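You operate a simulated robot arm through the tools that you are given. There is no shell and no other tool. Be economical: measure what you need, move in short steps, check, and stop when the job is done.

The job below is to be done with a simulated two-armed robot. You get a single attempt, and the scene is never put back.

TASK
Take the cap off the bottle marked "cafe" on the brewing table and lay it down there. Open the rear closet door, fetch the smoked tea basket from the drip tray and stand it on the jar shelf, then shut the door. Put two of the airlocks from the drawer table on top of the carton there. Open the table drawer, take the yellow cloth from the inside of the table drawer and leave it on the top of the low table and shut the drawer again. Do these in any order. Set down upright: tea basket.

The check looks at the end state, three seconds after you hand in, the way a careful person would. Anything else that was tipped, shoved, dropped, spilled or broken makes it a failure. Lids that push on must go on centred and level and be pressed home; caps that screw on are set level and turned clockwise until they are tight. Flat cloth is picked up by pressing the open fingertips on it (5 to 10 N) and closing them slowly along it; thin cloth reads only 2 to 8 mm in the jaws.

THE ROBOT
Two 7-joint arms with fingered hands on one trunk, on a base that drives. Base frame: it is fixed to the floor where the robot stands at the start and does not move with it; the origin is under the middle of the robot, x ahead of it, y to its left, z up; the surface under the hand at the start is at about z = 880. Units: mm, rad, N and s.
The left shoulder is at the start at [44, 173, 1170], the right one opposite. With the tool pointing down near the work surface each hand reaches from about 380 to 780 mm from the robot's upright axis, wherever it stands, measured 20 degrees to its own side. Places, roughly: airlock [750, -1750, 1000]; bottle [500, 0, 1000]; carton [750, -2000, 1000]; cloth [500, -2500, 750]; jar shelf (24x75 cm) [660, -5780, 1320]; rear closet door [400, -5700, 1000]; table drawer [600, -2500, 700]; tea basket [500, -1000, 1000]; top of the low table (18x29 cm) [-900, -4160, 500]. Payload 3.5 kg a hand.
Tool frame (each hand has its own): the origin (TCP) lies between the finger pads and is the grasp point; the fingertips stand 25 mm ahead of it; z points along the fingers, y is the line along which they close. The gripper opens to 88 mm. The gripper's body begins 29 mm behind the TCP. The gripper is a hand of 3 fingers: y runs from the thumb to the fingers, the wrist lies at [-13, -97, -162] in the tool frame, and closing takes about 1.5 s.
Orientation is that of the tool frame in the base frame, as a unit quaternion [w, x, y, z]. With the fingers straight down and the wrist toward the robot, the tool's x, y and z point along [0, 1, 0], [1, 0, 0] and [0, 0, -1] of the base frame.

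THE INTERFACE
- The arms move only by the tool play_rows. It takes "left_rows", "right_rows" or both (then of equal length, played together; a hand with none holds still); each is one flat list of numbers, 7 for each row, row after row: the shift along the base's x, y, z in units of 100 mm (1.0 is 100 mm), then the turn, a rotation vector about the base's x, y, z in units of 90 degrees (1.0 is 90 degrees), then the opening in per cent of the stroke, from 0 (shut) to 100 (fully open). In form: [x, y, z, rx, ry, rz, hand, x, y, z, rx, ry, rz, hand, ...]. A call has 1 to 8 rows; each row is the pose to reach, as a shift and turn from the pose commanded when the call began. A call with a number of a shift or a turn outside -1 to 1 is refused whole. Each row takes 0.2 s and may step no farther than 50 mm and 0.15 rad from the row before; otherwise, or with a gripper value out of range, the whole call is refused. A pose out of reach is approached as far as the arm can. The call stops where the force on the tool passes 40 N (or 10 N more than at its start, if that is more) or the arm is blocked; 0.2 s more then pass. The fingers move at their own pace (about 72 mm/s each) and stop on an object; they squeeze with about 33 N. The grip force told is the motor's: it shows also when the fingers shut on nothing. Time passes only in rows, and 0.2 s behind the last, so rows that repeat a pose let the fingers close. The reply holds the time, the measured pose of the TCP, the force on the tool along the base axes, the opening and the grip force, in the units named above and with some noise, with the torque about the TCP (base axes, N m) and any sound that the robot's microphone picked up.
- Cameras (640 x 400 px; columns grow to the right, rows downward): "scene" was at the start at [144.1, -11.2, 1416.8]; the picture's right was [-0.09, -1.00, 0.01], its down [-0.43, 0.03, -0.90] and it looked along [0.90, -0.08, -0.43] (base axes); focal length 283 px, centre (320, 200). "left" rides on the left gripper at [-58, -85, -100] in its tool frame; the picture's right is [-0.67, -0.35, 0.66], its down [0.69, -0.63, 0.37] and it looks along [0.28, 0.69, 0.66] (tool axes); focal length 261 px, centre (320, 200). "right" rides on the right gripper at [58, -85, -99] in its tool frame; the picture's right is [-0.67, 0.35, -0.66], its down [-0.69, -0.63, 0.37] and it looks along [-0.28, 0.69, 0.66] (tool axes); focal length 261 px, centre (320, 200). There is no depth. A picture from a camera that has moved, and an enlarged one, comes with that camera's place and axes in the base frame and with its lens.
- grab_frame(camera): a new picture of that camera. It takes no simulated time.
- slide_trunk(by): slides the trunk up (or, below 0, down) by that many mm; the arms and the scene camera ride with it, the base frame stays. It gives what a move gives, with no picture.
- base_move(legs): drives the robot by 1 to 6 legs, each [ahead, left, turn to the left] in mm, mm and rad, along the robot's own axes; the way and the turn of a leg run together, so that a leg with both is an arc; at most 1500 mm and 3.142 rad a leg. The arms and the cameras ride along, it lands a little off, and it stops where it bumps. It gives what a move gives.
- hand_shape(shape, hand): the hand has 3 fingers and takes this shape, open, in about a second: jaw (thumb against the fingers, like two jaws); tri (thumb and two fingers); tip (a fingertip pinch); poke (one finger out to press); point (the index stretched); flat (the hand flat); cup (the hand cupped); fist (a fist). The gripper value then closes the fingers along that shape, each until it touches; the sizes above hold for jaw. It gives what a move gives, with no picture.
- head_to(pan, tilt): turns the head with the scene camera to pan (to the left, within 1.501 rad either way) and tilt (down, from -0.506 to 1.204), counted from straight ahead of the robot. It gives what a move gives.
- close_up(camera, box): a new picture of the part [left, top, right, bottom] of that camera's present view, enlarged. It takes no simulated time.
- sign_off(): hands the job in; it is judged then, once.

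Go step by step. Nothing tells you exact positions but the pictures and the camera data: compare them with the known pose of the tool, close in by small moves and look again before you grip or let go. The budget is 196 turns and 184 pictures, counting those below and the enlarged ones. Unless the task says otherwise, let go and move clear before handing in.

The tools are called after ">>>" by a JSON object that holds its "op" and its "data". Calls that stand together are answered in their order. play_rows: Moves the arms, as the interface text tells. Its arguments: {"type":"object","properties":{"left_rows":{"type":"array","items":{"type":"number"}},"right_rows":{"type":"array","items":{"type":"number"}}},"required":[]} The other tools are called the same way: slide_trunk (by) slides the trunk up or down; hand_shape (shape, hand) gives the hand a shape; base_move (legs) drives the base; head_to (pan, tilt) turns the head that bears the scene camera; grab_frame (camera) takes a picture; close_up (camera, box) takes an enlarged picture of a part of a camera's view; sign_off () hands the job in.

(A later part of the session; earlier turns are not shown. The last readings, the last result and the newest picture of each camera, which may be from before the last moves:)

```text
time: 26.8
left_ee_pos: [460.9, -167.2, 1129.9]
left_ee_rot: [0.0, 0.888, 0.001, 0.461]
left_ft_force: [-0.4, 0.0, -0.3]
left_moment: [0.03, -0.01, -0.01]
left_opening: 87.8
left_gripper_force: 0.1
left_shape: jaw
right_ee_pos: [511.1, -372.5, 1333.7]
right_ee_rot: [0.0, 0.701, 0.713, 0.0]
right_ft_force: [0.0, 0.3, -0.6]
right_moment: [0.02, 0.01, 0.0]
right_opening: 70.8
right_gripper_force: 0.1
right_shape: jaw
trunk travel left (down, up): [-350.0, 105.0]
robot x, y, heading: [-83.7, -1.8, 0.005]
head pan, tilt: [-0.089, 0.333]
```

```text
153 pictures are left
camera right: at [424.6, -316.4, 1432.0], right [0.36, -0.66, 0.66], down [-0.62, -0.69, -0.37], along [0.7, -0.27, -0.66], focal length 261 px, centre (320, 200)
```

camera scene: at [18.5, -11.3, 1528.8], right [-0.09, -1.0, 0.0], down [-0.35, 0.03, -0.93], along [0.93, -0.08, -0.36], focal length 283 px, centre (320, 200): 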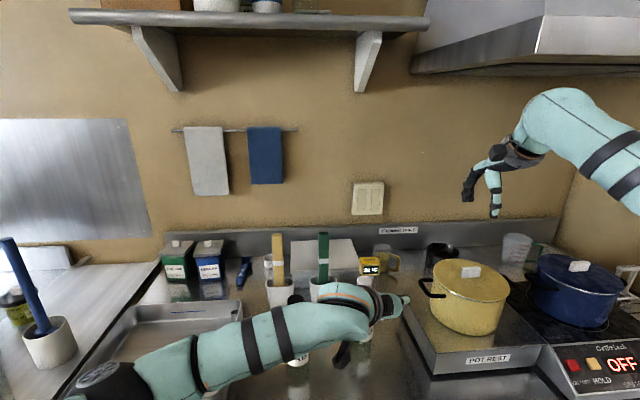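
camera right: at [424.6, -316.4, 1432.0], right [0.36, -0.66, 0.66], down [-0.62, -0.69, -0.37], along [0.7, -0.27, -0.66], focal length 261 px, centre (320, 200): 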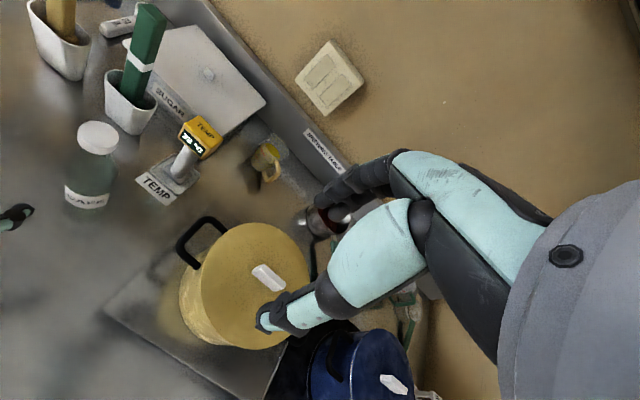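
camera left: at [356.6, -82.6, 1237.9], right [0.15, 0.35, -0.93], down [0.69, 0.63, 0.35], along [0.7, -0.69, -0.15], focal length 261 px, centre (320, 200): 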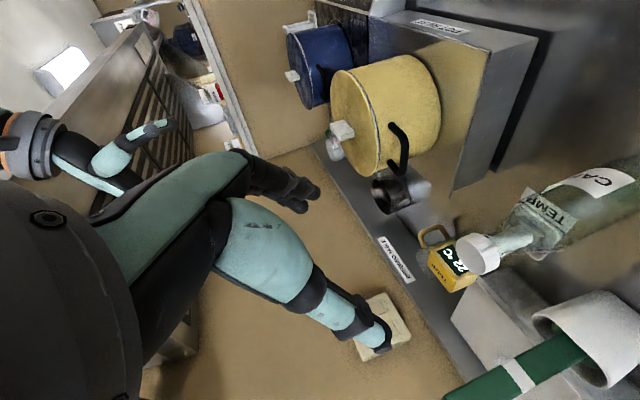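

>>> {"op": "play_rows", "data": {"left_rows": [0, 0, -0.4, 0, 0, 0, 100, 0, 0, -0.8, 0, 0, 0, 100, 0, 0, -1, 0, 0, 0, 100]}}

>>> {"op": "play_rows", "data": {"left_rows": [0, 0, -0.25, 0, 0, 0, 100, 0, 0, -0.5, 0, 0, 0, 100]}}

>>> {"op": "grab_frame", "data": {"camera": "scene"}}

>>> {"op": "grab_frame", "data": {"camera": "left"}}

>>> {"op": "grab_frame", "data": {"camera": "right"}}

```text
time: 27.6
left_ee_pos: [462.9, -166.6, 1029.2]
left_ee_rot: [0.0, 0.887, 0.001, 0.461]
left_ft_force: [-0.3, 0.3, -0.1]
left_moment: [-0.01, 0.0, 0.0]
left_opening: 87.7
left_gripper_force: 0.0
left_shape: jaw
right_ee_pos: [511.4, -372.1, 1333.8]
right_ee_rot: [0.0, 0.701, 0.713, 0.001]
right_ft_force: [-0.3, 0.3, -0.5]
right_moment: [0.03, -0.01, 0.03]
right_opening: 71.0
right_gripper_force: 0.0
right_shape: jaw
trunk travel left (down, up): [-350.0, 105.0]
robot x, y, heading: [-80.1, 3.0, -0.0]
head pan, tilt: [-0.089, 0.333]
```

```text
time: 28.2
left_ee_pos: [461.1, -168.0, 980.2]
left_ee_rot: [0.001, 0.887, 0.001, 0.461]
left_ft_force: [0.2, 0.5, 0.5]
left_moment: [0.02, 0.0, -0.02]
left_opening: 87.4
left_gripper_force: 0.0
left_shape: jaw
right_ee_pos: [510.9, -372.1, 1334.5]
right_ee_rot: [0.0, 0.702, 0.712, 0.001]
right_ft_force: [0.0, -0.4, 0.0]
right_moment: [0.02, -0.02, 0.0]
right_opening: 70.9
right_gripper_force: 0.0
right_shape: jaw
trunk travel left (down, up): [-350.0, 105.0]
robot x, y, heading: [-80.9, -0.6, 0.004]
head pan, tilt: [-0.089, 0.333]
```

```text
152 pictures are left
camera scene: at [18.7, -11.4, 1528.8], right [-0.09, -1.0, 0.0], down [-0.35, 0.03, -0.93], along [0.93, -0.08, -0.36], focal length 283 px, centre (320, 200)
```

scene: 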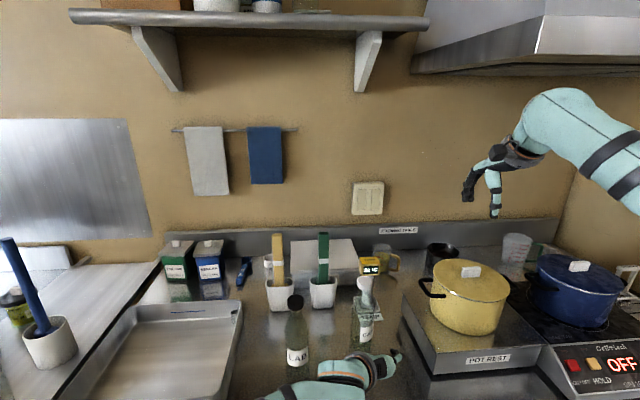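

```text
151 pictures are left
camera left: at [345.1, -82.4, 987.9], right [0.15, 0.35, -0.93], down [0.69, 0.63, 0.35], along [0.71, -0.69, -0.15], focal length 261 px, centre (320, 200)
```

left: 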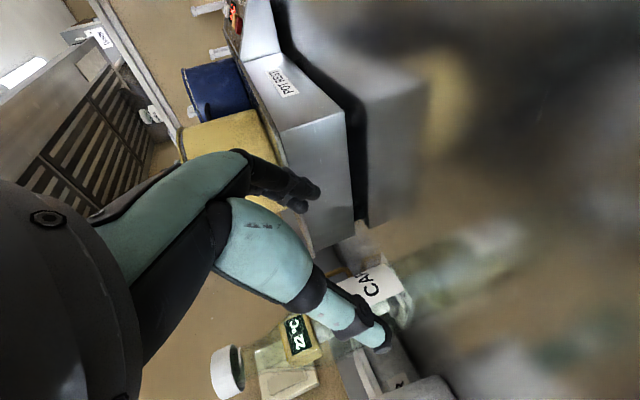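

```text
150 pictures are left
camera right: at [424.8, -316.5, 1431.8], right [0.36, -0.66, 0.65], down [-0.62, -0.69, -0.37], along [0.7, -0.27, -0.66], focal length 261 px, centre (320, 200)
```

right: 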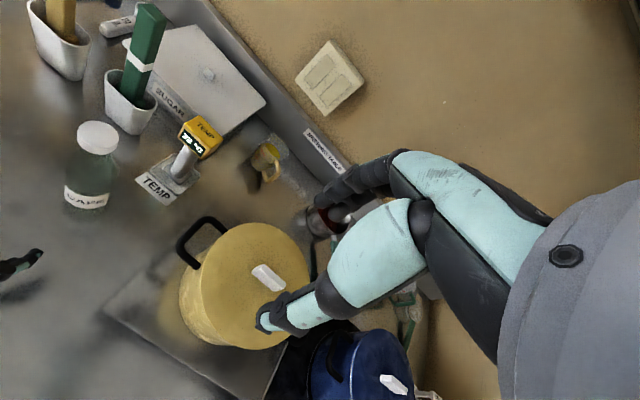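

Bottle axis is about [587, -174]; advancing the open left hand around its body.

>>> {"op": "play_rows", "data": {"left_rows": [0.35, -0.03, 0, 0, 0, 0, 100, 0.7, -0.06, 0, 0, 0, 0, 100, 0.8, -0.06, 0, 0, 0, 0, 100]}}

>>> {"op": "grab_frame", "data": {"camera": "left"}}

>>> {"op": "close_up", "data": {"camera": "scene", "box": [280, 240, 440, 400]}}

>>> {"op": "close_up", "data": {"camera": "right", "box": [0, 100, 200, 300]}}

```text
time: 29.0
left_ee_pos: [530.7, -175.4, 975.2]
left_ee_rot: [-0.001, 0.89, -0.005, 0.456]
left_ft_force: [0.3, 0.6, -0.2]
left_moment: [0.05, -0.02, 0.02]
left_opening: 87.9
left_gripper_force: 0.0
left_shape: jaw
left hand out of reach, approached as far as the arm can: row 3
right_ee_pos: [512.0, -372.7, 1333.8]
right_ee_rot: [0.0, 0.702, 0.712, 0.0]
right_ft_force: [-0.3, 0.0, 0.1]
right_moment: [-0.01, -0.01, 0.0]
right_opening: 70.6
right_gripper_force: 0.2
right_shape: jaw
trunk travel left (down, up): [-350.0, 105.0]
robot x, y, heading: [-82.6, -0.4, 0.001]
head pan, tilt: [-0.089, 0.333]
```

```text
149 pictures are left
camera left: at [416.4, -88.6, 986.5], right [0.14, 0.35, -0.93], down [0.7, 0.62, 0.34], along [0.7, -0.7, -0.16], focal length 261 px, centre (320, 200)
```

left: 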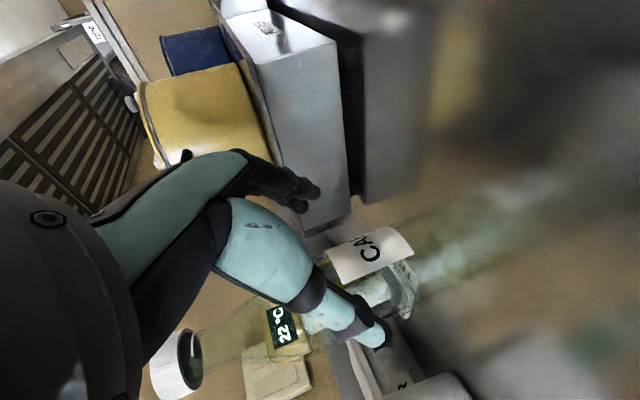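

```text
2.50 times, centred on (360, 320) of scene
camera zoom: at [18.0, -11.2, 1528.8], right [-0.09, -1.0, 0.0], down [-0.35, 0.03, -0.93], along [0.93, -0.08, -0.36], focal length 706 px, centre (220, -100)
```

zoom: 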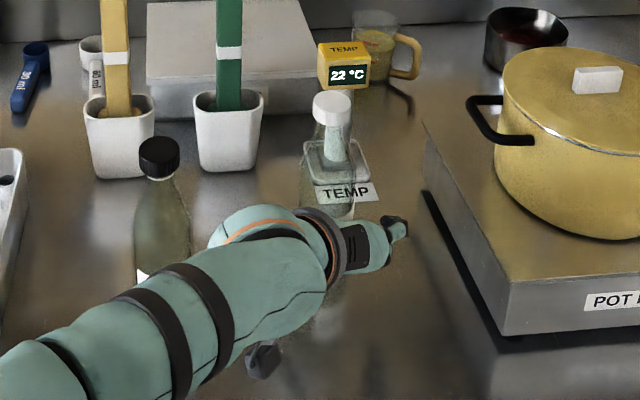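

```text
2.00 times, centred on (100, 200) of right
camera zoom: at [424.2, -316.3, 1432.2], right [0.36, -0.66, 0.66], down [-0.62, -0.7, -0.37], along [0.7, -0.27, -0.66], focal length 521 px, centre (760, 200)
```

zoom: 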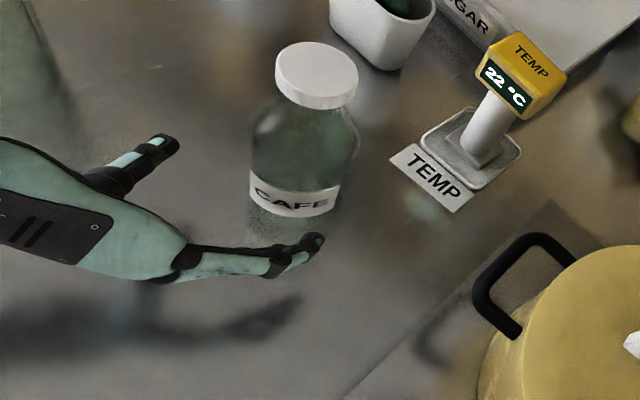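

Reach limit; I'll drive the base 45 mm forward, which carries the open hand around the bottle.

>>> {"op": "base_move", "data": {"legs": [[45, 0, 0]]}}

>>> {"op": "close_up", "data": {"camera": "right", "box": [0, 100, 200, 300]}}

>>> {"op": "close_up", "data": {"camera": "scene", "box": [280, 240, 440, 400]}}

```text
time: 29.9
left_ee_pos: [569.8, -175.0, 980.7]
left_ee_rot: [0.0, 0.889, -0.006, 0.458]
left_ft_force: [-0.1, 0.6, 0.4]
left_moment: [0.01, -0.03, 0.04]
left_opening: 87.8
left_gripper_force: 0.1
left_shape: jaw
right_ee_pos: [546.9, -373.1, 1338.3]
right_ee_rot: [0.003, 0.701, 0.713, 0.002]
right_ft_force: [0.4, 0.0, -0.4]
right_moment: [0.02, -0.02, -0.02]
right_opening: 70.9
right_gripper_force: 0.2
right_shape: jaw
trunk travel left (down, up): [-350.0, 105.0]
robot x, y, heading: [-37.4, 1.9, -0.003]
head pan, tilt: [-0.089, 0.333]
```

```text
2.00 times, centred on (100, 200) of right
camera zoom: at [460.1, -316.5, 1436.0], right [0.35, -0.67, 0.66], down [-0.62, -0.69, -0.37], along [0.7, -0.27, -0.66], focal length 521 px, centre (760, 200)
```

zoom: 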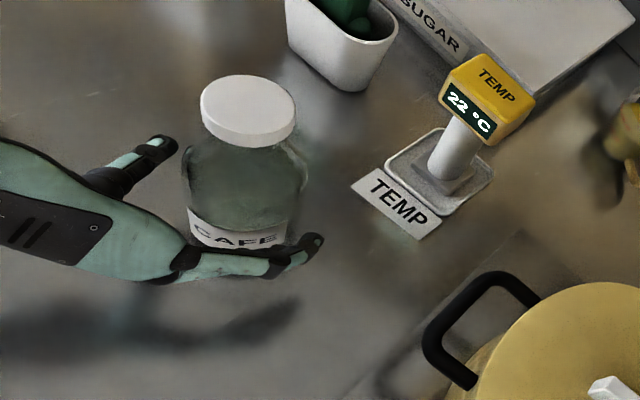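

```text
2.50 times, centred on (360, 320) of scene
camera zoom: at [53.7, -11.0, 1529.6], right [-0.09, -1.0, 0.0], down [-0.35, 0.03, -0.94], along [0.93, -0.08, -0.35], focal length 706 px, centre (220, -100)
```

zoom: 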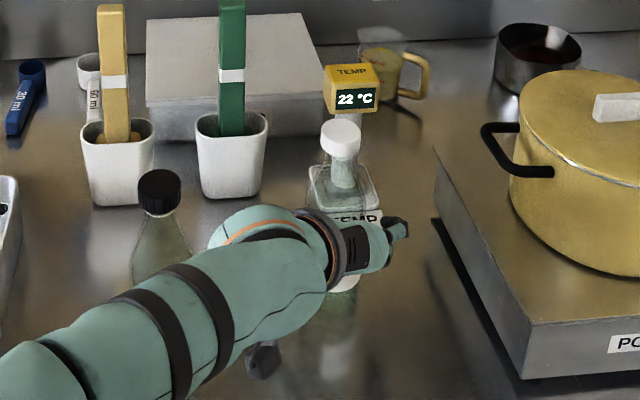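

>>> {"op": "play_rows", "data": {"left_rows": [0.08, 0, 0, 0, 0, 0, 80, 0.08, 0, 0, 0, 0, 0, 60, 0.08, 0, 0, 0, 0, 0, 50, 0.08, 0, 0, 0, 0, 0, 40, 0.08, 0, 0, 0, 0, 0, 30, 0.08, 0, 0, 0, 0, 0, 20, 0.08, 0, 0, 0, 0, 0, 10, 0.08, 0, 0, 0, 0, 0, 0]}}

>>> {"op": "close_up", "data": {"camera": "right", "box": [0, 100, 200, 300]}}

>>> {"op": "close_up", "data": {"camera": "scene", "box": [280, 240, 440, 400]}}

```text
time: 31.7
left_ee_pos: [578.3, -174.6, 973.0]
left_ee_rot: [-0.001, 0.891, -0.006, 0.454]
left_ft_force: [0.2, -0.7, 0.8]
left_moment: [-0.04, 0.03, 0.02]
left_opening: 52.0
left_gripper_force: 32.8
left_shape: jaw
left hand out of reach, approached as far as the arm can: row 1, 2, 3, 4, 5, 6, 7, 8
right_ee_pos: [554.7, -373.2, 1334.0]
right_ee_rot: [-0.001, 0.702, 0.712, 0.0]
right_ft_force: [0.2, -0.8, -0.8]
right_moment: [0.0, 0.0, 0.0]
right_opening: 70.7
right_gripper_force: 0.0
right_shape: jaw
trunk travel left (down, up): [-350.0, 105.0]
robot x, y, heading: [-35.5, 0.2, -0.001]
head pan, tilt: [-0.089, 0.333]
```

```text
2.00 times, centred on (100, 200) of right
camera zoom: at [469.4, -316.9, 1432.1], right [0.36, -0.67, 0.66], down [-0.62, -0.69, -0.37], along [0.7, -0.27, -0.66], focal length 521 px, centre (760, 200)
```

zoom: 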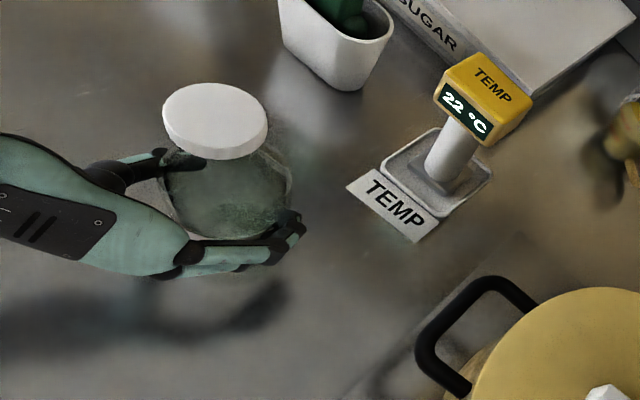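

```text
2.50 times, centred on (360, 320) of scene
camera zoom: at [63.6, -11.4, 1528.8], right [-0.09, -1.0, 0.0], down [-0.35, 0.03, -0.93], along [0.93, -0.08, -0.36], focal length 706 px, centre (220, -100)
```

zoom: 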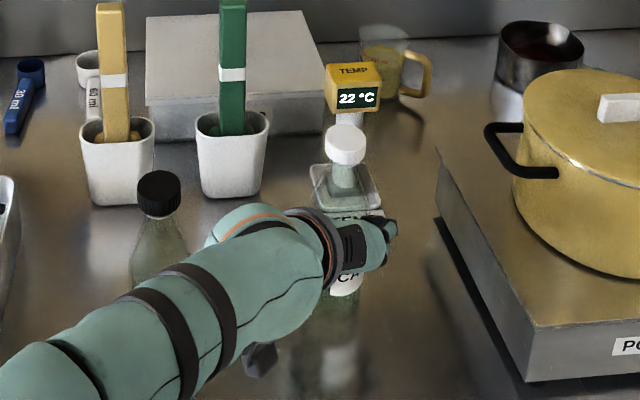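

Bottle is held. Bringing the right hand over the cap, pre-rotated 45° clockwise.

>>> {"op": "play_rows", "data": {"right_rows": [0.04, 0.15, 0, 0, 0, -0.08, 85, 0.08, 0.3, 0, 0, 0, -0.16, 85, 0.12, 0.5, 0, 0, 0, -0.24, 85, 0.16, 0.7, 0, 0, 0, -0.32, 85, 0.2, 0.85, 0, 0, 0, -0.41, 85, 0.24, 1, 0, 0, 0, -0.5, 85]}}

>>> {"op": "play_rows", "data": {"right_rows": [0, 0.4, -0.2, 0, 0, 0, 85, 0, 0.8, -0.4, 0, 0, 0, 85, 0.02, 1, -0.7, 0, 0, 0, 85, 0.02, 1, -1, 0, 0, 0, 85]}}

>>> {"op": "grab_frame", "data": {"camera": "right"}}

>>> {"op": "close_up", "data": {"camera": "scene", "box": [280, 200, 440, 360]}}

```text
time: 33.1
left_ee_pos: [580.2, -173.5, 973.1]
left_ee_rot: [0.0, 0.891, -0.006, 0.454]
left_ft_force: [-0.3, -0.9, 0.4]
left_moment: [-0.07, 0.06, -0.02]
left_opening: 51.4
left_gripper_force: 33.4
left_shape: jaw
right_ee_pos: [580.9, -271.2, 1334.6]
right_ee_rot: [0.001, 0.922, 0.388, 0.0]
right_ft_force: [-0.3, -0.2, -0.4]
right_moment: [0.01, -0.01, 0.0]
right_opening: 74.7
right_gripper_force: 0.1
right_shape: jaw
trunk travel left (down, up): [-350.0, 105.0]
robot x, y, heading: [-33.3, -2.6, -0.003]
head pan, tilt: [-0.089, 0.333]
```

```text
time: 34.1
left_ee_pos: [578.7, -174.5, 972.9]
left_ee_rot: [0.0, 0.891, -0.006, 0.454]
left_ft_force: [0.4, 0.9, -0.3]
left_moment: [0.04, 0.08, 0.01]
left_opening: 51.5
left_gripper_force: 33.4
left_shape: jaw
right_ee_pos: [581.3, -173.4, 1233.1]
right_ee_rot: [0.0, 0.921, 0.389, 0.0]
right_ft_force: [-0.2, 0.1, 0.1]
right_moment: [-0.03, 0.01, 0.0]
right_opening: 74.7
right_gripper_force: 0.0
right_shape: jaw
trunk travel left (down, up): [-350.0, 105.0]
robot x, y, heading: [-38.5, -0.6, 0.002]
head pan, tilt: [-0.089, 0.333]
```

```text
142 pictures are left
camera right: at [560.7, -73.1, 1331.6], right [-0.22, -0.72, 0.66], down [-0.93, -0.05, -0.37], along [0.3, -0.69, -0.66], focal length 261 px, centre (320, 200)
```

right: 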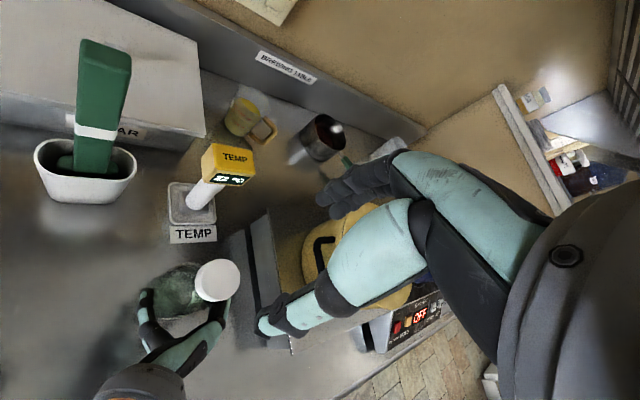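

```text
2.50 times, centred on (360, 280) of scene
camera zoom: at [64.2, -11.8, 1528.7], right [-0.09, -1.0, 0.0], down [-0.35, 0.03, -0.93], along [0.93, -0.08, -0.36], focal length 706 px, centre (220, 0)
```

zoom: 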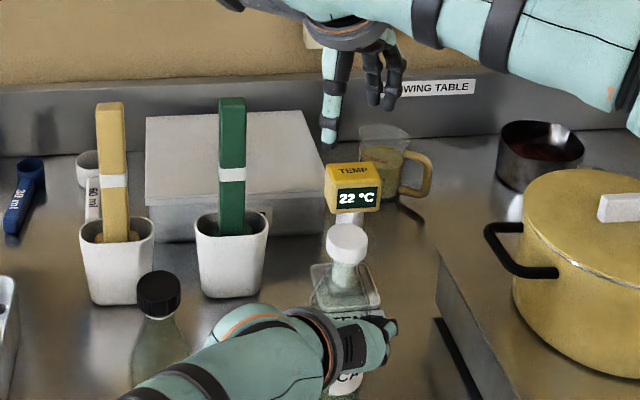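

>>> {"op": "play_rows", "data": {"right_rows": [0.01, 0, -0.4, 0, 0, 0, 85, 0.02, 0, -0.8, 0, 0, 0, 85, 0.02, 0, -1, 0, 0, 0, 85]}}

>>> {"op": "close_up", "data": {"camera": "right", "box": [200, 150, 400, 350]}}

>>> {"op": "close_up", "data": {"camera": "scene", "box": [330, 220, 390, 280]}}

```text
time: 34.9
left_ee_pos: [579.2, -174.1, 973.0]
left_ee_rot: [-0.001, 0.891, -0.006, 0.454]
left_ft_force: [0.6, 0.0, 0.1]
left_moment: [-0.01, 0.04, 0.01]
left_opening: 51.7
left_gripper_force: 33.2
left_shape: jaw
right_ee_pos: [584.8, -172.4, 1132.0]
right_ee_rot: [0.0, 0.921, 0.39, 0.001]
right_ft_force: [-0.2, -0.2, -0.3]
right_moment: [0.03, 0.01, 0.03]
right_opening: 74.9
right_gripper_force: 0.0
right_shape: jaw
trunk travel left (down, up): [-350.0, 105.0]
robot x, y, heading: [-34.2, -2.5, -0.001]
head pan, tilt: [-0.089, 0.333]
```

```text
2.00 times, centred on (300, 250) of right
camera zoom: at [564.1, -72.0, 1231.1], right [-0.22, -0.72, 0.65], down [-0.93, -0.05, -0.37], along [0.3, -0.69, -0.66], focal length 521 px, centre (360, 100)
```

zoom: 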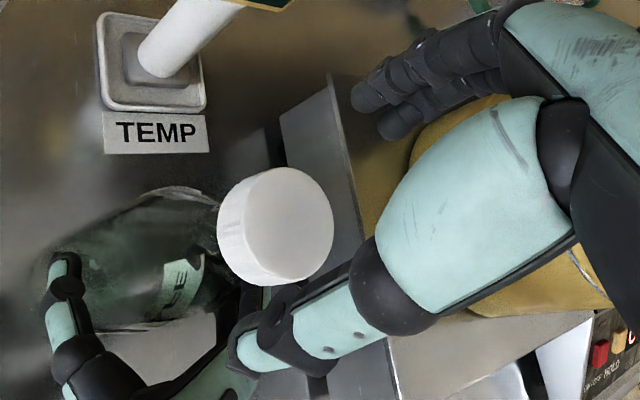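

```text
6.67 times, centred on (360, 250) of scene
camera zoom: at [63.7, -11.2, 1528.8], right [-0.09, -1.0, 0.0], down [-0.35, 0.03, -0.93], along [0.93, -0.08, -0.36], focal length 1884 px, centre (53, -133)
```

zoom: 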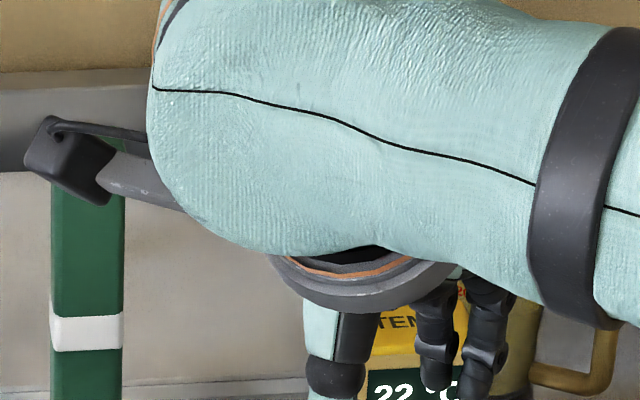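

>>> {"op": "play_rows", "data": {"right_rows": [-0.02, -0.02, -0.2, 0, 0, 0, 85, -0.02, -0.02, -0.38, 0, 0, 0, 85, -0.02, -0.02, -0.38, 0, 0, 0, 50, -0.02, -0.02, -0.38, 0, 0, 0, 40, -0.02, -0.02, -0.38, 0, 0, 0, 20, -0.02, -0.02, -0.38, 0, 0, 0, 0, -0.02, -0.02, -0.38, 0, 0, 0, 0, -0.02, -0.02, -0.38, 0, 0, 0, 0]}}

>>> {"op": "close_up", "data": {"camera": "right", "box": [200, 150, 400, 350]}}

```text
time: 36.7
left_ee_pos: [579.5, -173.6, 972.5]
left_ee_rot: [-0.001, 0.891, -0.007, 0.454]
left_ft_force: [0.1, 0.9, 0.1]
left_moment: [-0.03, 0.02, -0.01]
left_opening: 51.7
left_gripper_force: 33.0
left_shape: jaw
right_ee_pos: [583.0, -175.4, 1094.6]
right_ee_rot: [0.0, 0.921, 0.389, 0.0]
right_ft_force: [0.7, 0.2, -0.6]
right_moment: [-0.02, -0.03, 0.0]
right_opening: 28.8
right_gripper_force: 32.5
right_shape: jaw
trunk travel left (down, up): [-350.0, 105.0]
robot x, y, heading: [-33.2, 0.3, 0.005]
head pan, tilt: [-0.089, 0.333]
```

```text
2.00 times, centred on (300, 250) of right
camera zoom: at [561.4, -75.0, 1193.8], right [-0.22, -0.72, 0.66], down [-0.93, -0.05, -0.37], along [0.3, -0.69, -0.66], focal length 521 px, centre (360, 100)
```

zoom: 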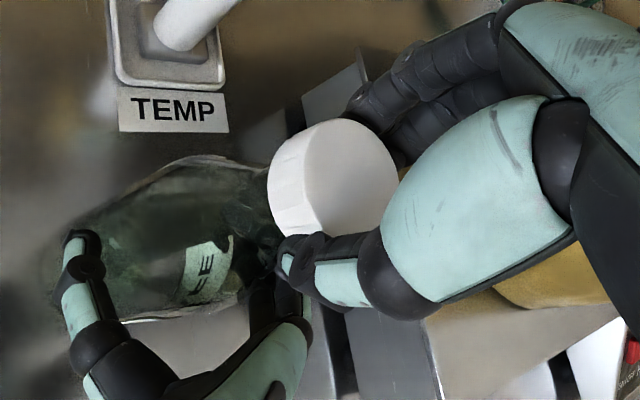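

>>> {"op": "play_rows", "data": {"right_rows": [0, 0, 0, 0, 0, 0.09, 0, 0, 0, 0, 0, 0, 0.18, 0, 0, 0, 0, 0, 0, 0.27, 0, 0, 0, 0, 0, 0, 0.36, 0, 0, 0, 0, 0, 0, 0.45, 0, 0, 0, 0, 0, 0, 0.54, 0, 0, 0, 0, 0, 0, 0.63, 0, 0, 0, 0, 0, 0, 0.72, 0]}}

>>> {"op": "grab_frame", "data": {"camera": "right"}}

>>> {"op": "close_up", "data": {"camera": "scene", "box": [280, 200, 440, 360]}}

```text
time: 38.5
left_ee_pos: [578.9, -174.5, 974.0]
left_ee_rot: [0.001, 0.891, -0.006, 0.454]
left_ft_force: [-4.8, 2.0, 3.2]
left_moment: [-0.03, 0.01, 0.06]
left_opening: 51.1
left_gripper_force: 33.4
left_shape: jaw
right_ee_pos: [581.8, -173.7, 1097.5]
right_ee_rot: [0.0, 0.568, 0.823, 0.001]
right_ft_force: [3.4, -2.3, 0.8]
right_moment: [-0.01, -0.18, -0.09]
right_opening: 28.5
right_gripper_force: 33.4
right_shape: jaw
trunk travel left (down, up): [-350.0, 105.0]
robot x, y, heading: [-38.0, 0.2, 0.001]
head pan, tilt: [-0.089, 0.333]
```

```text
137 pictures are left
camera right: at [480.7, -151.1, 1194.6], right [0.56, -0.5, 0.66], down [-0.35, -0.86, -0.37], along [0.75, -0.02, -0.66], focal length 261 px, centre (320, 200)
```

right: 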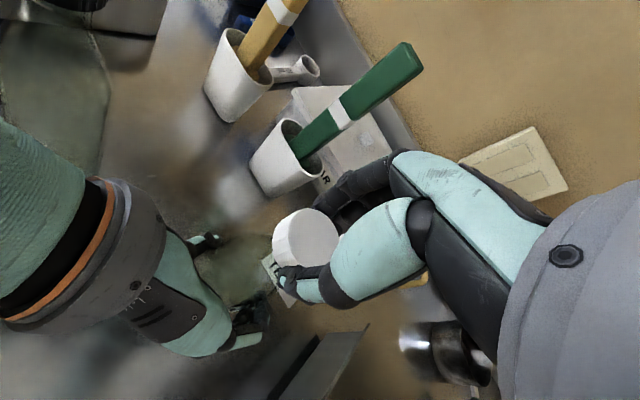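

```text
2.50 times, centred on (360, 280) of scene
camera zoom: at [62.8, -11.0, 1528.8], right [-0.09, -1.0, 0.0], down [-0.35, 0.03, -0.93], along [0.93, -0.08, -0.36], focal length 706 px, centre (220, 0)
```

zoom: 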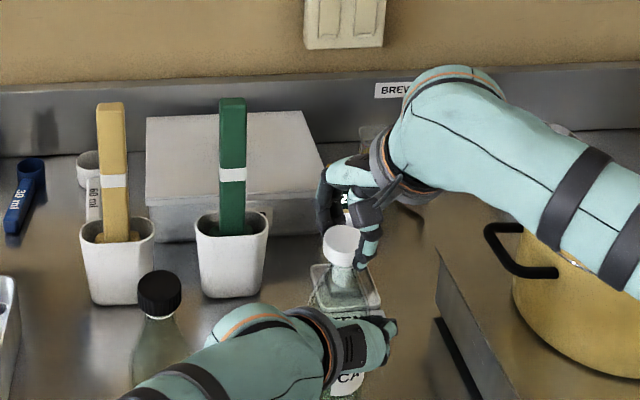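

The bottle stays and the cap turns (tool rose a little). Continuing.

>>> {"op": "play_rows", "data": {"right_rows": [0, 0, 0, 0, 0, 0.09, 0, 0, 0, 0.01, 0, 0, 0.18, 0, 0, 0, 0.01, 0, 0, 0.27, 0, 0, 0, 0.01, 0, 0, 0.36, 0, 0, 0, 0.01, 0, 0, 0.45, 0, 0, 0, 0.01, 0, 0, 0.54, 0, 0, 0, 0.01, 0, 0, 0.63, 0]}}

>>> {"op": "grab_frame", "data": {"camera": "right"}}

>>> {"op": "close_up", "data": {"camera": "scene", "box": [330, 230, 390, 290]}}

```text
time: 40.1
left_ee_pos: [576.9, -173.7, 974.2]
left_ee_rot: [0.001, 0.891, -0.007, 0.454]
left_ft_force: [-4.7, -0.3, 4.9]
left_moment: [-0.04, -0.01, 0.04]
left_opening: 51.2
left_gripper_force: 32.9
left_shape: jaw
right_ee_pos: [581.0, -174.1, 1098.5]
right_ee_rot: [0.0, 0.108, 0.994, 0.001]
right_ft_force: [3.7, -0.1, -1.0]
right_moment: [-0.06, -0.09, -0.06]
right_opening: 28.2
right_gripper_force: 33.1
right_shape: jaw
trunk travel left (down, up): [-350.0, 105.0]
robot x, y, heading: [-34.8, -3.1, 0.0]
head pan, tilt: [-0.089, 0.333]
```

```text
135 pictures are left
camera right: at [505.8, -245.0, 1195.8], right [0.73, 0.19, 0.66], down [0.53, -0.76, -0.37], along [0.43, 0.62, -0.66], focal length 261 px, centre (320, 200)
```

right: 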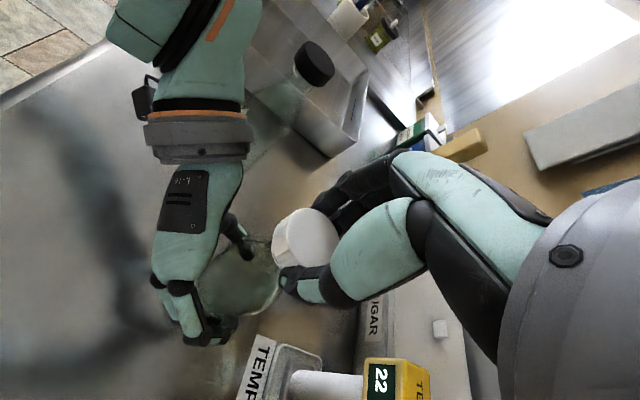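

```text
6.67 times, centred on (360, 260) of scene
camera zoom: at [62.6, -10.5, 1528.9], right [-0.09, -1.0, 0.0], down [-0.35, 0.03, -0.93], along [0.93, -0.08, -0.36], focal length 1884 px, centre (53, -200)
```

zoom: 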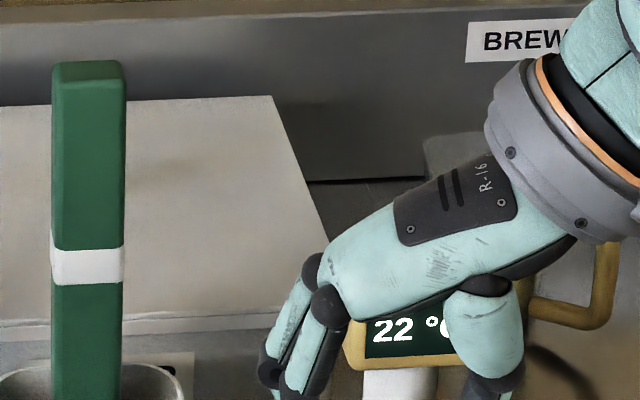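

>>> {"op": "play_rows", "data": {"right_rows": [0, 0, 0, 0, 0, 0.09, 0, 0, 0, 0.01, 0, 0, 0.18, 0, 0, 0, 0.01, 0, 0, 0.27, 0, 0, 0, 0.01, 0, 0, 0.36, 0, 0, 0, 0.01, 0, 0, 0.45, 0]}}

>>> {"op": "play_rows", "data": {"right_rows": [0, 0, 0.03, 0, 0, 0, 0, 0, 0, 0.06, 0, 0, 0, 0]}}

>>> {"op": "grab_frame", "data": {"camera": "right"}}

```text
time: 41.3
left_ee_pos: [578.8, -173.3, 974.4]
left_ee_rot: [0.0, 0.891, -0.007, 0.454]
left_ft_force: [-20.4, 5.5, 11.1]
left_moment: [-0.49, -1.23, -0.36]
left_opening: 51.9
left_gripper_force: 33.3
left_shape: jaw
right_ee_pos: [540.3, -190.8, 1095.0]
right_ee_rot: [-0.002, -0.206, 0.979, -0.001]
right_ft_force: [21.2, -6.5, -12.2]
right_moment: [-0.46, -0.72, -0.28]
right_opening: 26.2
right_gripper_force: 32.5
right_shape: jaw
right hand out of reach, approached as far as the arm can: row 2, 3, 4, 5
trunk travel left (down, up): [-350.0, 105.0]
robot x, y, heading: [-36.8, 2.9, 0.004]
head pan, tilt: [-0.089, 0.333]
```

```text
time: 41.9
left_ee_pos: [579.5, -175.6, 975.5]
left_ee_rot: [0.002, 0.891, -0.007, 0.455]
left_ft_force: [-19.5, 1.3, 25.0]
left_moment: [-0.4, -0.79, -0.21]
left_opening: 51.6
left_gripper_force: 33.3
left_shape: jaw
right_ee_pos: [541.6, -190.5, 1100.2]
right_ee_rot: [-0.001, -0.206, 0.979, 0.0]
right_ft_force: [19.0, -2.2, -26.0]
right_moment: [-0.3, -0.49, -0.18]
right_opening: 25.3
right_gripper_force: 33.2
right_shape: jaw
trunk travel left (down, up): [-350.0, 105.0]
robot x, y, heading: [-35.7, -0.5, 0.002]
head pan, tilt: [-0.089, 0.333]
```

```text
133 pictures are left
camera right: at [521.2, -292.9, 1197.8], right [0.47, 0.59, 0.65], down [0.88, -0.3, -0.37], along [-0.02, 0.75, -0.66], focal length 261 px, centre (320, 200)
```

right: 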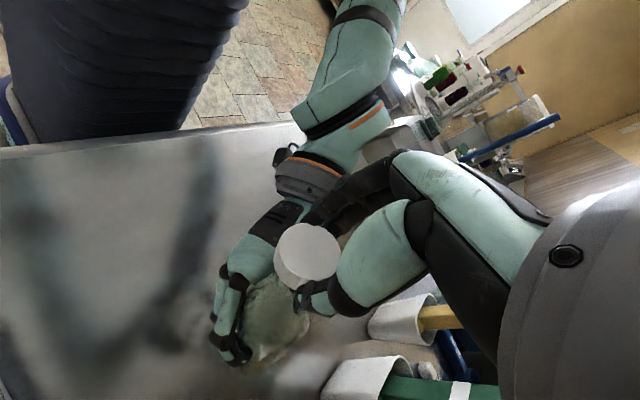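

The arm ran out of reach and pulled. I'll back the turn off to the last good pose, then release and ratchet.

>>> {"op": "play_rows", "data": {"right_rows": [0, 0, -0.06, 0, 0, -0.09, 0, 0, 0, -0.07, 0, 0, -0.18, 0, 0, 0, -0.07, 0, 0, -0.27, 0, 0, 0, -0.07, 0, 0, -0.36, 0, 0, 0, -0.07, 0, 0, -0.45, 0]}}

>>> {"op": "grab_frame", "data": {"camera": "right"}}

>>> {"op": "close_up", "data": {"camera": "scene", "box": [280, 200, 440, 360]}}

```text
time: 43.1
left_ee_pos: [579.7, -174.8, 974.3]
left_ee_rot: [-0.001, 0.891, -0.006, 0.454]
left_ft_force: [-4.5, -4.6, 6.5]
left_moment: [0.03, -0.39, -0.12]
left_opening: 51.1
left_gripper_force: 33.0
left_shape: jaw
right_ee_pos: [541.3, -191.5, 1093.5]
right_ee_rot: [-0.001, 0.146, 0.989, 0.001]
right_ft_force: [3.9, 4.6, -9.9]
right_moment: [0.35, 0.27, 0.23]
right_opening: 23.4
right_gripper_force: 32.7
right_shape: jaw
trunk travel left (down, up): [-350.0, 105.0]
robot x, y, heading: [-38.6, -0.2, -0.005]
head pan, tilt: [-0.089, 0.333]
```

```text
132 pictures are left
camera right: at [460.1, -257.0, 1191.2], right [0.74, 0.14, 0.65], down [0.47, -0.8, -0.37], along [0.47, 0.58, -0.66], focal length 261 px, centre (320, 200)
```

right: 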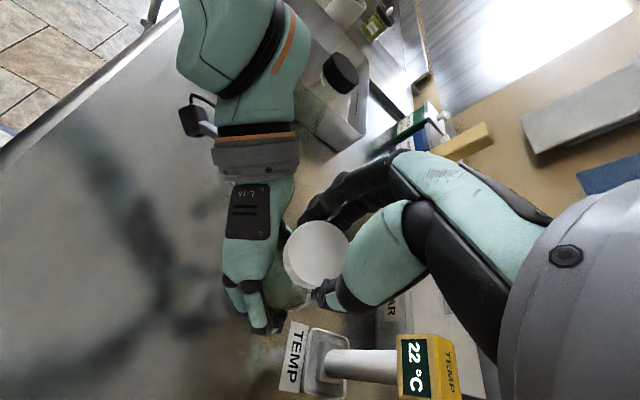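

```text
2.50 times, centred on (360, 280) of scene
camera zoom: at [63.6, -11.7, 1528.8], right [-0.09, -1.0, 0.0], down [-0.35, 0.03, -0.93], along [0.93, -0.08, -0.36], focal length 706 px, centre (220, 0)
```

zoom: 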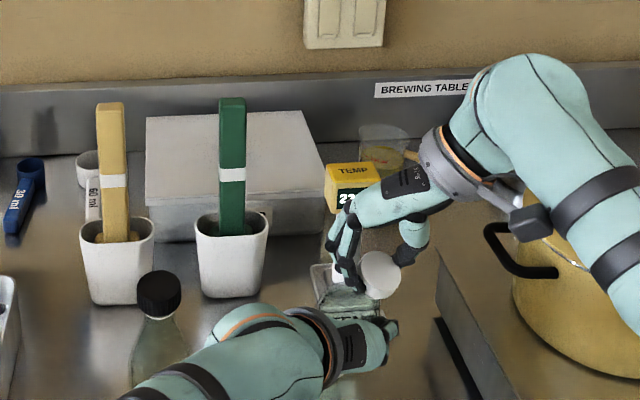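

The commanded pose had reset, so the bottle neck is leaning toward me. Moving the hand back to straighten it.

>>> {"op": "play_rows", "data": {"right_rows": [0.1, 0.04, 0.02, 0, 0, 0, 0, 0.2, 0.09, 0.04, 0, 0, 0, 0, 0.3, 0.13, 0.05, 0, 0, 0, 0, 0.4, 0.17, 0.05, 0, 0, 0, 0]}}

>>> {"op": "grab_frame", "data": {"camera": "right"}}

>>> {"op": "close_up", "data": {"camera": "scene", "box": [280, 200, 440, 360]}}

```text
time: 44.1
left_ee_pos: [579.2, -174.1, 972.2]
left_ee_rot: [-0.001, 0.891, -0.006, 0.453]
left_ft_force: [2.6, -1.3, -1.2]
left_moment: [-0.08, 0.09, -0.07]
left_opening: 51.5
left_gripper_force: 33.2
left_shape: jaw
right_ee_pos: [582.7, -174.9, 1098.0]
right_ee_rot: [0.0, 0.145, 0.989, 0.0]
right_ft_force: [-2.9, 1.3, -1.1]
right_moment: [0.32, 0.23, 0.07]
right_opening: 23.9
right_gripper_force: 32.9
right_shape: jaw
trunk travel left (down, up): [-350.0, 105.0]
robot x, y, heading: [-32.8, -1.4, 0.0]
head pan, tilt: [-0.089, 0.333]
```

```text
130 pictures are left
camera right: at [502.0, -240.1, 1196.2], right [0.74, 0.14, 0.66], down [0.48, -0.8, -0.37], along [0.47, 0.58, -0.66], focal length 261 px, centre (320, 200)
```

right: 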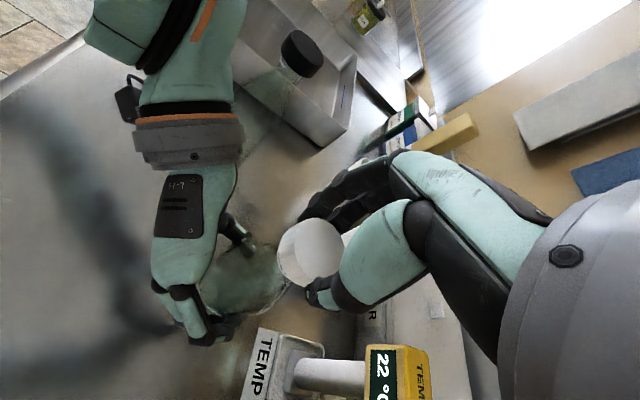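

```text
2.50 times, centred on (360, 280) of scene
camera zoom: at [64.6, -10.8, 1528.7], right [-0.09, -1.0, 0.0], down [-0.36, 0.03, -0.93], along [0.93, -0.08, -0.36], focal length 706 px, centre (220, 0)
```

zoom: 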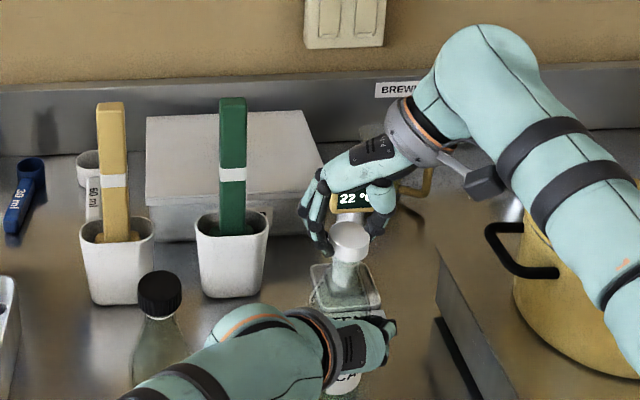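

Straight again. Releasing, raising 50 mm and winding back for the next ratchet stroke.

>>> {"op": "play_rows", "data": {"right_rows": [0, 0, 0, 0, 0, 0, 60, 0, 0, 0, 0, 0, 0, 85, 0, 0, 0, 0, 0, 0, 85, 0, 0, 0, 0, 0, 0, 85, 0, 0, 0.3, 0, 0, 0, 85, 0, 0, 0.5, 0, 0, 0, 85]}}

>>> {"op": "play_rows", "data": {"right_rows": [0, 0, 0, 0, 0, -0.09, 85, 0, 0, 0, 0, 0, -0.18, 85, 0, 0, 0, 0, 0, -0.27, 85, 0, 0, 0, 0, 0, -0.36, 85, 0, 0, 0, 0, 0, -0.45, 85, 0, 0, 0, 0, 0, -0.54, 85, 0, 0, 0, 0, 0, -0.63, 85, 0, 0, 0, 0, 0, -0.72, 85]}}

>>> {"op": "play_rows", "data": {"right_rows": [0, 0, 0, 0, 0, -0.09, 85, 0, 0, 0, 0, 0, -0.18, 85, 0, 0, 0, 0, 0, -0.27, 85, 0, 0, 0, 0, 0, -0.36, 85, 0, 0, 0, 0, 0, -0.45, 85, 0, 0, 0, 0, 0, -0.54, 85, 0, 0, 0, 0, 0, -0.63, 85]}}

>>> {"op": "close_up", "data": {"camera": "right", "box": [200, 150, 400, 350]}}

```text
time: 45.5
left_ee_pos: [578.4, -173.3, 974.2]
left_ee_rot: [-0.001, 0.891, -0.006, 0.454]
left_ft_force: [0.4, -1.2, 0.6]
left_moment: [-0.04, 0.12, -0.02]
left_opening: 51.1
left_gripper_force: 32.8
left_shape: jaw
right_ee_pos: [581.4, -175.3, 1147.3]
right_ee_rot: [-0.001, 0.145, 0.989, 0.0]
right_ft_force: [-0.5, -0.4, -0.1]
right_moment: [0.0, 0.01, -0.01]
right_opening: 74.3
right_gripper_force: 0.0
right_shape: jaw
trunk travel left (down, up): [-350.0, 105.0]
robot x, y, heading: [-36.5, -0.5, -0.001]
head pan, tilt: [-0.089, 0.333]
```

```text
time: 47.3
left_ee_pos: [578.3, -173.1, 973.8]
left_ee_rot: [0.0, 0.891, -0.006, 0.454]
left_ft_force: [0.3, -0.1, 0.8]
left_moment: [-0.05, 0.05, -0.04]
left_opening: 51.1
left_gripper_force: 33.1
left_shape: jaw
right_ee_pos: [580.7, -174.7, 1147.8]
right_ee_rot: [0.001, 0.653, 0.757, 0.0]
right_ft_force: [0.1, 0.8, 1.1]
right_moment: [0.02, 0.01, -0.02]
right_opening: 74.6
right_gripper_force: 0.0
right_shape: jaw
trunk travel left (down, up): [-350.0, 105.0]
robot x, y, heading: [-34.7, -0.7, -0.0]
head pan, tilt: [-0.089, 0.333]
```

```text
time: 48.9
left_ee_pos: [579.2, -173.1, 972.8]
left_ee_rot: [0.0, 0.891, -0.006, 0.454]
left_ft_force: [0.2, -0.9, -0.5]
left_moment: [-0.09, 0.09, 0.0]
left_opening: 51.0
left_gripper_force: 32.8
left_shape: jaw
right_ee_pos: [581.0, -173.6, 1148.2]
right_ee_rot: [0.001, 0.935, 0.356, 0.0]
right_ft_force: [0.4, 0.4, 0.4]
right_moment: [0.01, 0.02, 0.03]
right_opening: 74.6
right_gripper_force: 0.0
right_shape: jaw
trunk travel left (down, up): [-350.0, 105.0]
robot x, y, heading: [-35.3, -1.3, -0.001]
head pan, tilt: [-0.089, 0.333]
```

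```text
2.00 times, centred on (300, 250) of right
camera zoom: at [567.4, -72.7, 1246.7], right [-0.27, -0.71, 0.66], down [-0.93, 0.01, -0.37], along [0.25, -0.71, -0.66], focal length 521 px, centre (360, 100)
```

zoom: 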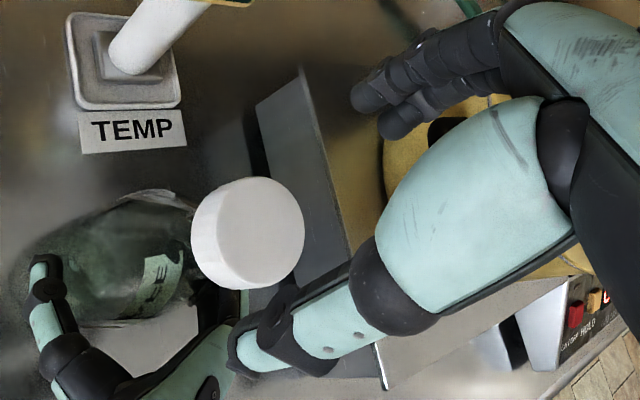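

>>> {"op": "play_rows", "data": {"right_rows": [-0.01, 0, -0.3, 0, 0, 0, 85, -0.01, 0, -0.51, 0, 0, 0, 85, -0.01, 0, -0.51, 0, 0, 0, 50, -0.01, 0, -0.51, 0, 0, 0, 40, -0.01, 0, -0.51, 0, 0, 0, 20, -0.01, 0, -0.51, 0, 0, 0, 0, -0.01, 0, -0.51, 0, 0, 0, 0, -0.01, 0, -0.51, 0, 0, 0, 0]}}

>>> {"op": "play_rows", "data": {"right_rows": [0, 0, 0, 0, 0, 0.09, 0, 0, 0, 0, 0, 0, 0.18, 0, 0, 0, 0, 0, 0, 0.27, 0, 0, 0, 0, 0, 0, 0.36, 0, 0, 0, 0.01, 0, 0, 0.45, 0, 0, 0, 0.01, 0, 0, 0.54, 0, 0, 0, 0.01, 0, 0, 0.63, 0, 0, 0, 0.01, 0, 0, 0.72, 0]}}

>>> {"op": "play_rows", "data": {"right_rows": [0, 0, 0, 0, 0, 0.09, 0, 0, 0, 0, 0, 0, 0.18, 0, 0, 0, 0, 0, 0, 0.27, 0, 0, 0, 0, 0, 0, 0.36, 0, 0, 0, 0.01, 0, 0, 0.45, 0, 0, 0, 0.01, 0, 0, 0.54, 0]}}

>>> {"op": "grab_frame", "data": {"camera": "right"}}

```text
time: 50.7
left_ee_pos: [578.9, -174.9, 972.9]
left_ee_rot: [0.0, 0.891, -0.006, 0.454]
left_ft_force: [0.9, 0.8, 0.4]
left_moment: [-0.03, 0.07, 0.0]
left_opening: 50.8
left_gripper_force: 33.1
left_shape: jaw
right_ee_pos: [579.7, -175.5, 1098.4]
right_ee_rot: [0.0, 0.934, 0.356, 0.0]
right_ft_force: [-0.8, -0.7, -2.2]
right_moment: [0.0, -0.06, -0.02]
right_opening: 28.6
right_gripper_force: 33.0
right_shape: jaw
trunk travel left (down, up): [-350.0, 105.0]
robot x, y, heading: [-40.8, -0.0, -0.005]
head pan, tilt: [-0.089, 0.333]
```

```text
time: 52.5
left_ee_pos: [578.0, -173.8, 973.1]
left_ee_rot: [0.0, 0.891, -0.006, 0.454]
left_ft_force: [-2.3, 3.1, 2.0]
left_moment: [-0.04, 0.08, 0.02]
left_opening: 51.0
left_gripper_force: 32.9
left_shape: jaw
right_ee_pos: [579.5, -174.0, 1098.6]
right_ee_rot: [-0.001, 0.598, 0.802, 0.001]
right_ft_force: [2.2, -1.9, 0.0]
right_moment: [0.02, -0.22, -0.06]
right_opening: 28.8
right_gripper_force: 33.2
right_shape: jaw
trunk travel left (down, up): [-350.0, 105.0]
robot x, y, heading: [-33.6, 1.5, -0.002]
head pan, tilt: [-0.089, 0.333]
```

```text
time: 53.9
left_ee_pos: [578.3, -173.7, 974.7]
left_ee_rot: [0.0, 0.891, -0.006, 0.454]
left_ft_force: [-4.2, 0.1, 4.4]
left_moment: [0.01, 0.01, 0.05]
left_opening: 50.8
left_gripper_force: 33.4
left_shape: jaw
right_ee_pos: [578.8, -174.8, 1100.2]
right_ee_rot: [0.0, 0.214, 0.977, 0.0]
right_ft_force: [1.8, -0.1, 0.4]
right_moment: [-0.04, -0.11, -0.01]
right_opening: 28.8
right_gripper_force: 33.0
right_shape: jaw
trunk travel left (down, up): [-350.0, 105.0]
robot x, y, heading: [-32.4, 2.6, -0.003]
head pan, tilt: [-0.089, 0.333]
```

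```text
127 pictures are left
camera right: at [490.3, -228.4, 1198.0], right [0.75, 0.04, 0.66], down [0.36, -0.86, -0.37], along [0.55, 0.51, -0.66], focal length 261 px, centre (320, 200)
```

right: 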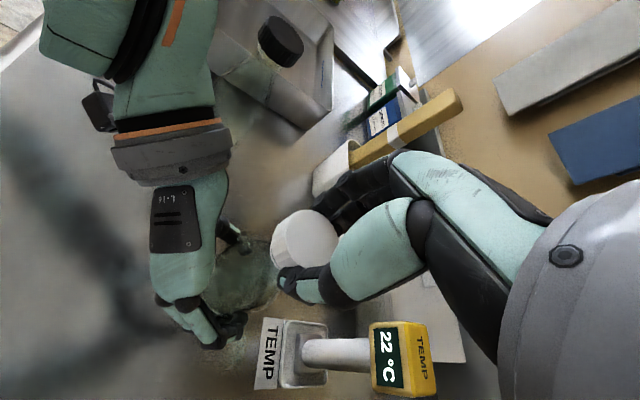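

Trying a gentle lift.

>>> {"op": "play_rows", "data": {"right_rows": [0, 0, 0.03, 0, 0, 0, 0, 0, 0, 0.06, 0, 0, 0, 0]}}

```text
time: 54.5
left_ee_pos: [578.5, -174.3, 973.5]
left_ee_rot: [0.0, 0.891, -0.005, 0.454]
left_ft_force: [-1.7, 2.2, 13.0]
left_moment: [-0.24, -0.15, 0.03]
left_opening: 50.6
left_gripper_force: 32.9
left_shape: jaw
right_ee_pos: [579.0, -176.2, 1104.1]
right_ee_rot: [-0.001, 0.215, 0.977, -0.001]
right_ft_force: [1.8, -2.7, -15.7]
right_moment: [-0.02, -0.09, -0.02]
right_opening: 28.6
right_gripper_force: 32.4
right_shape: jaw
trunk travel left (down, up): [-350.0, 105.0]
robot x, y, heading: [-37.2, -0.9, 0.004]
head pan, tilt: [-0.089, 0.333]
```

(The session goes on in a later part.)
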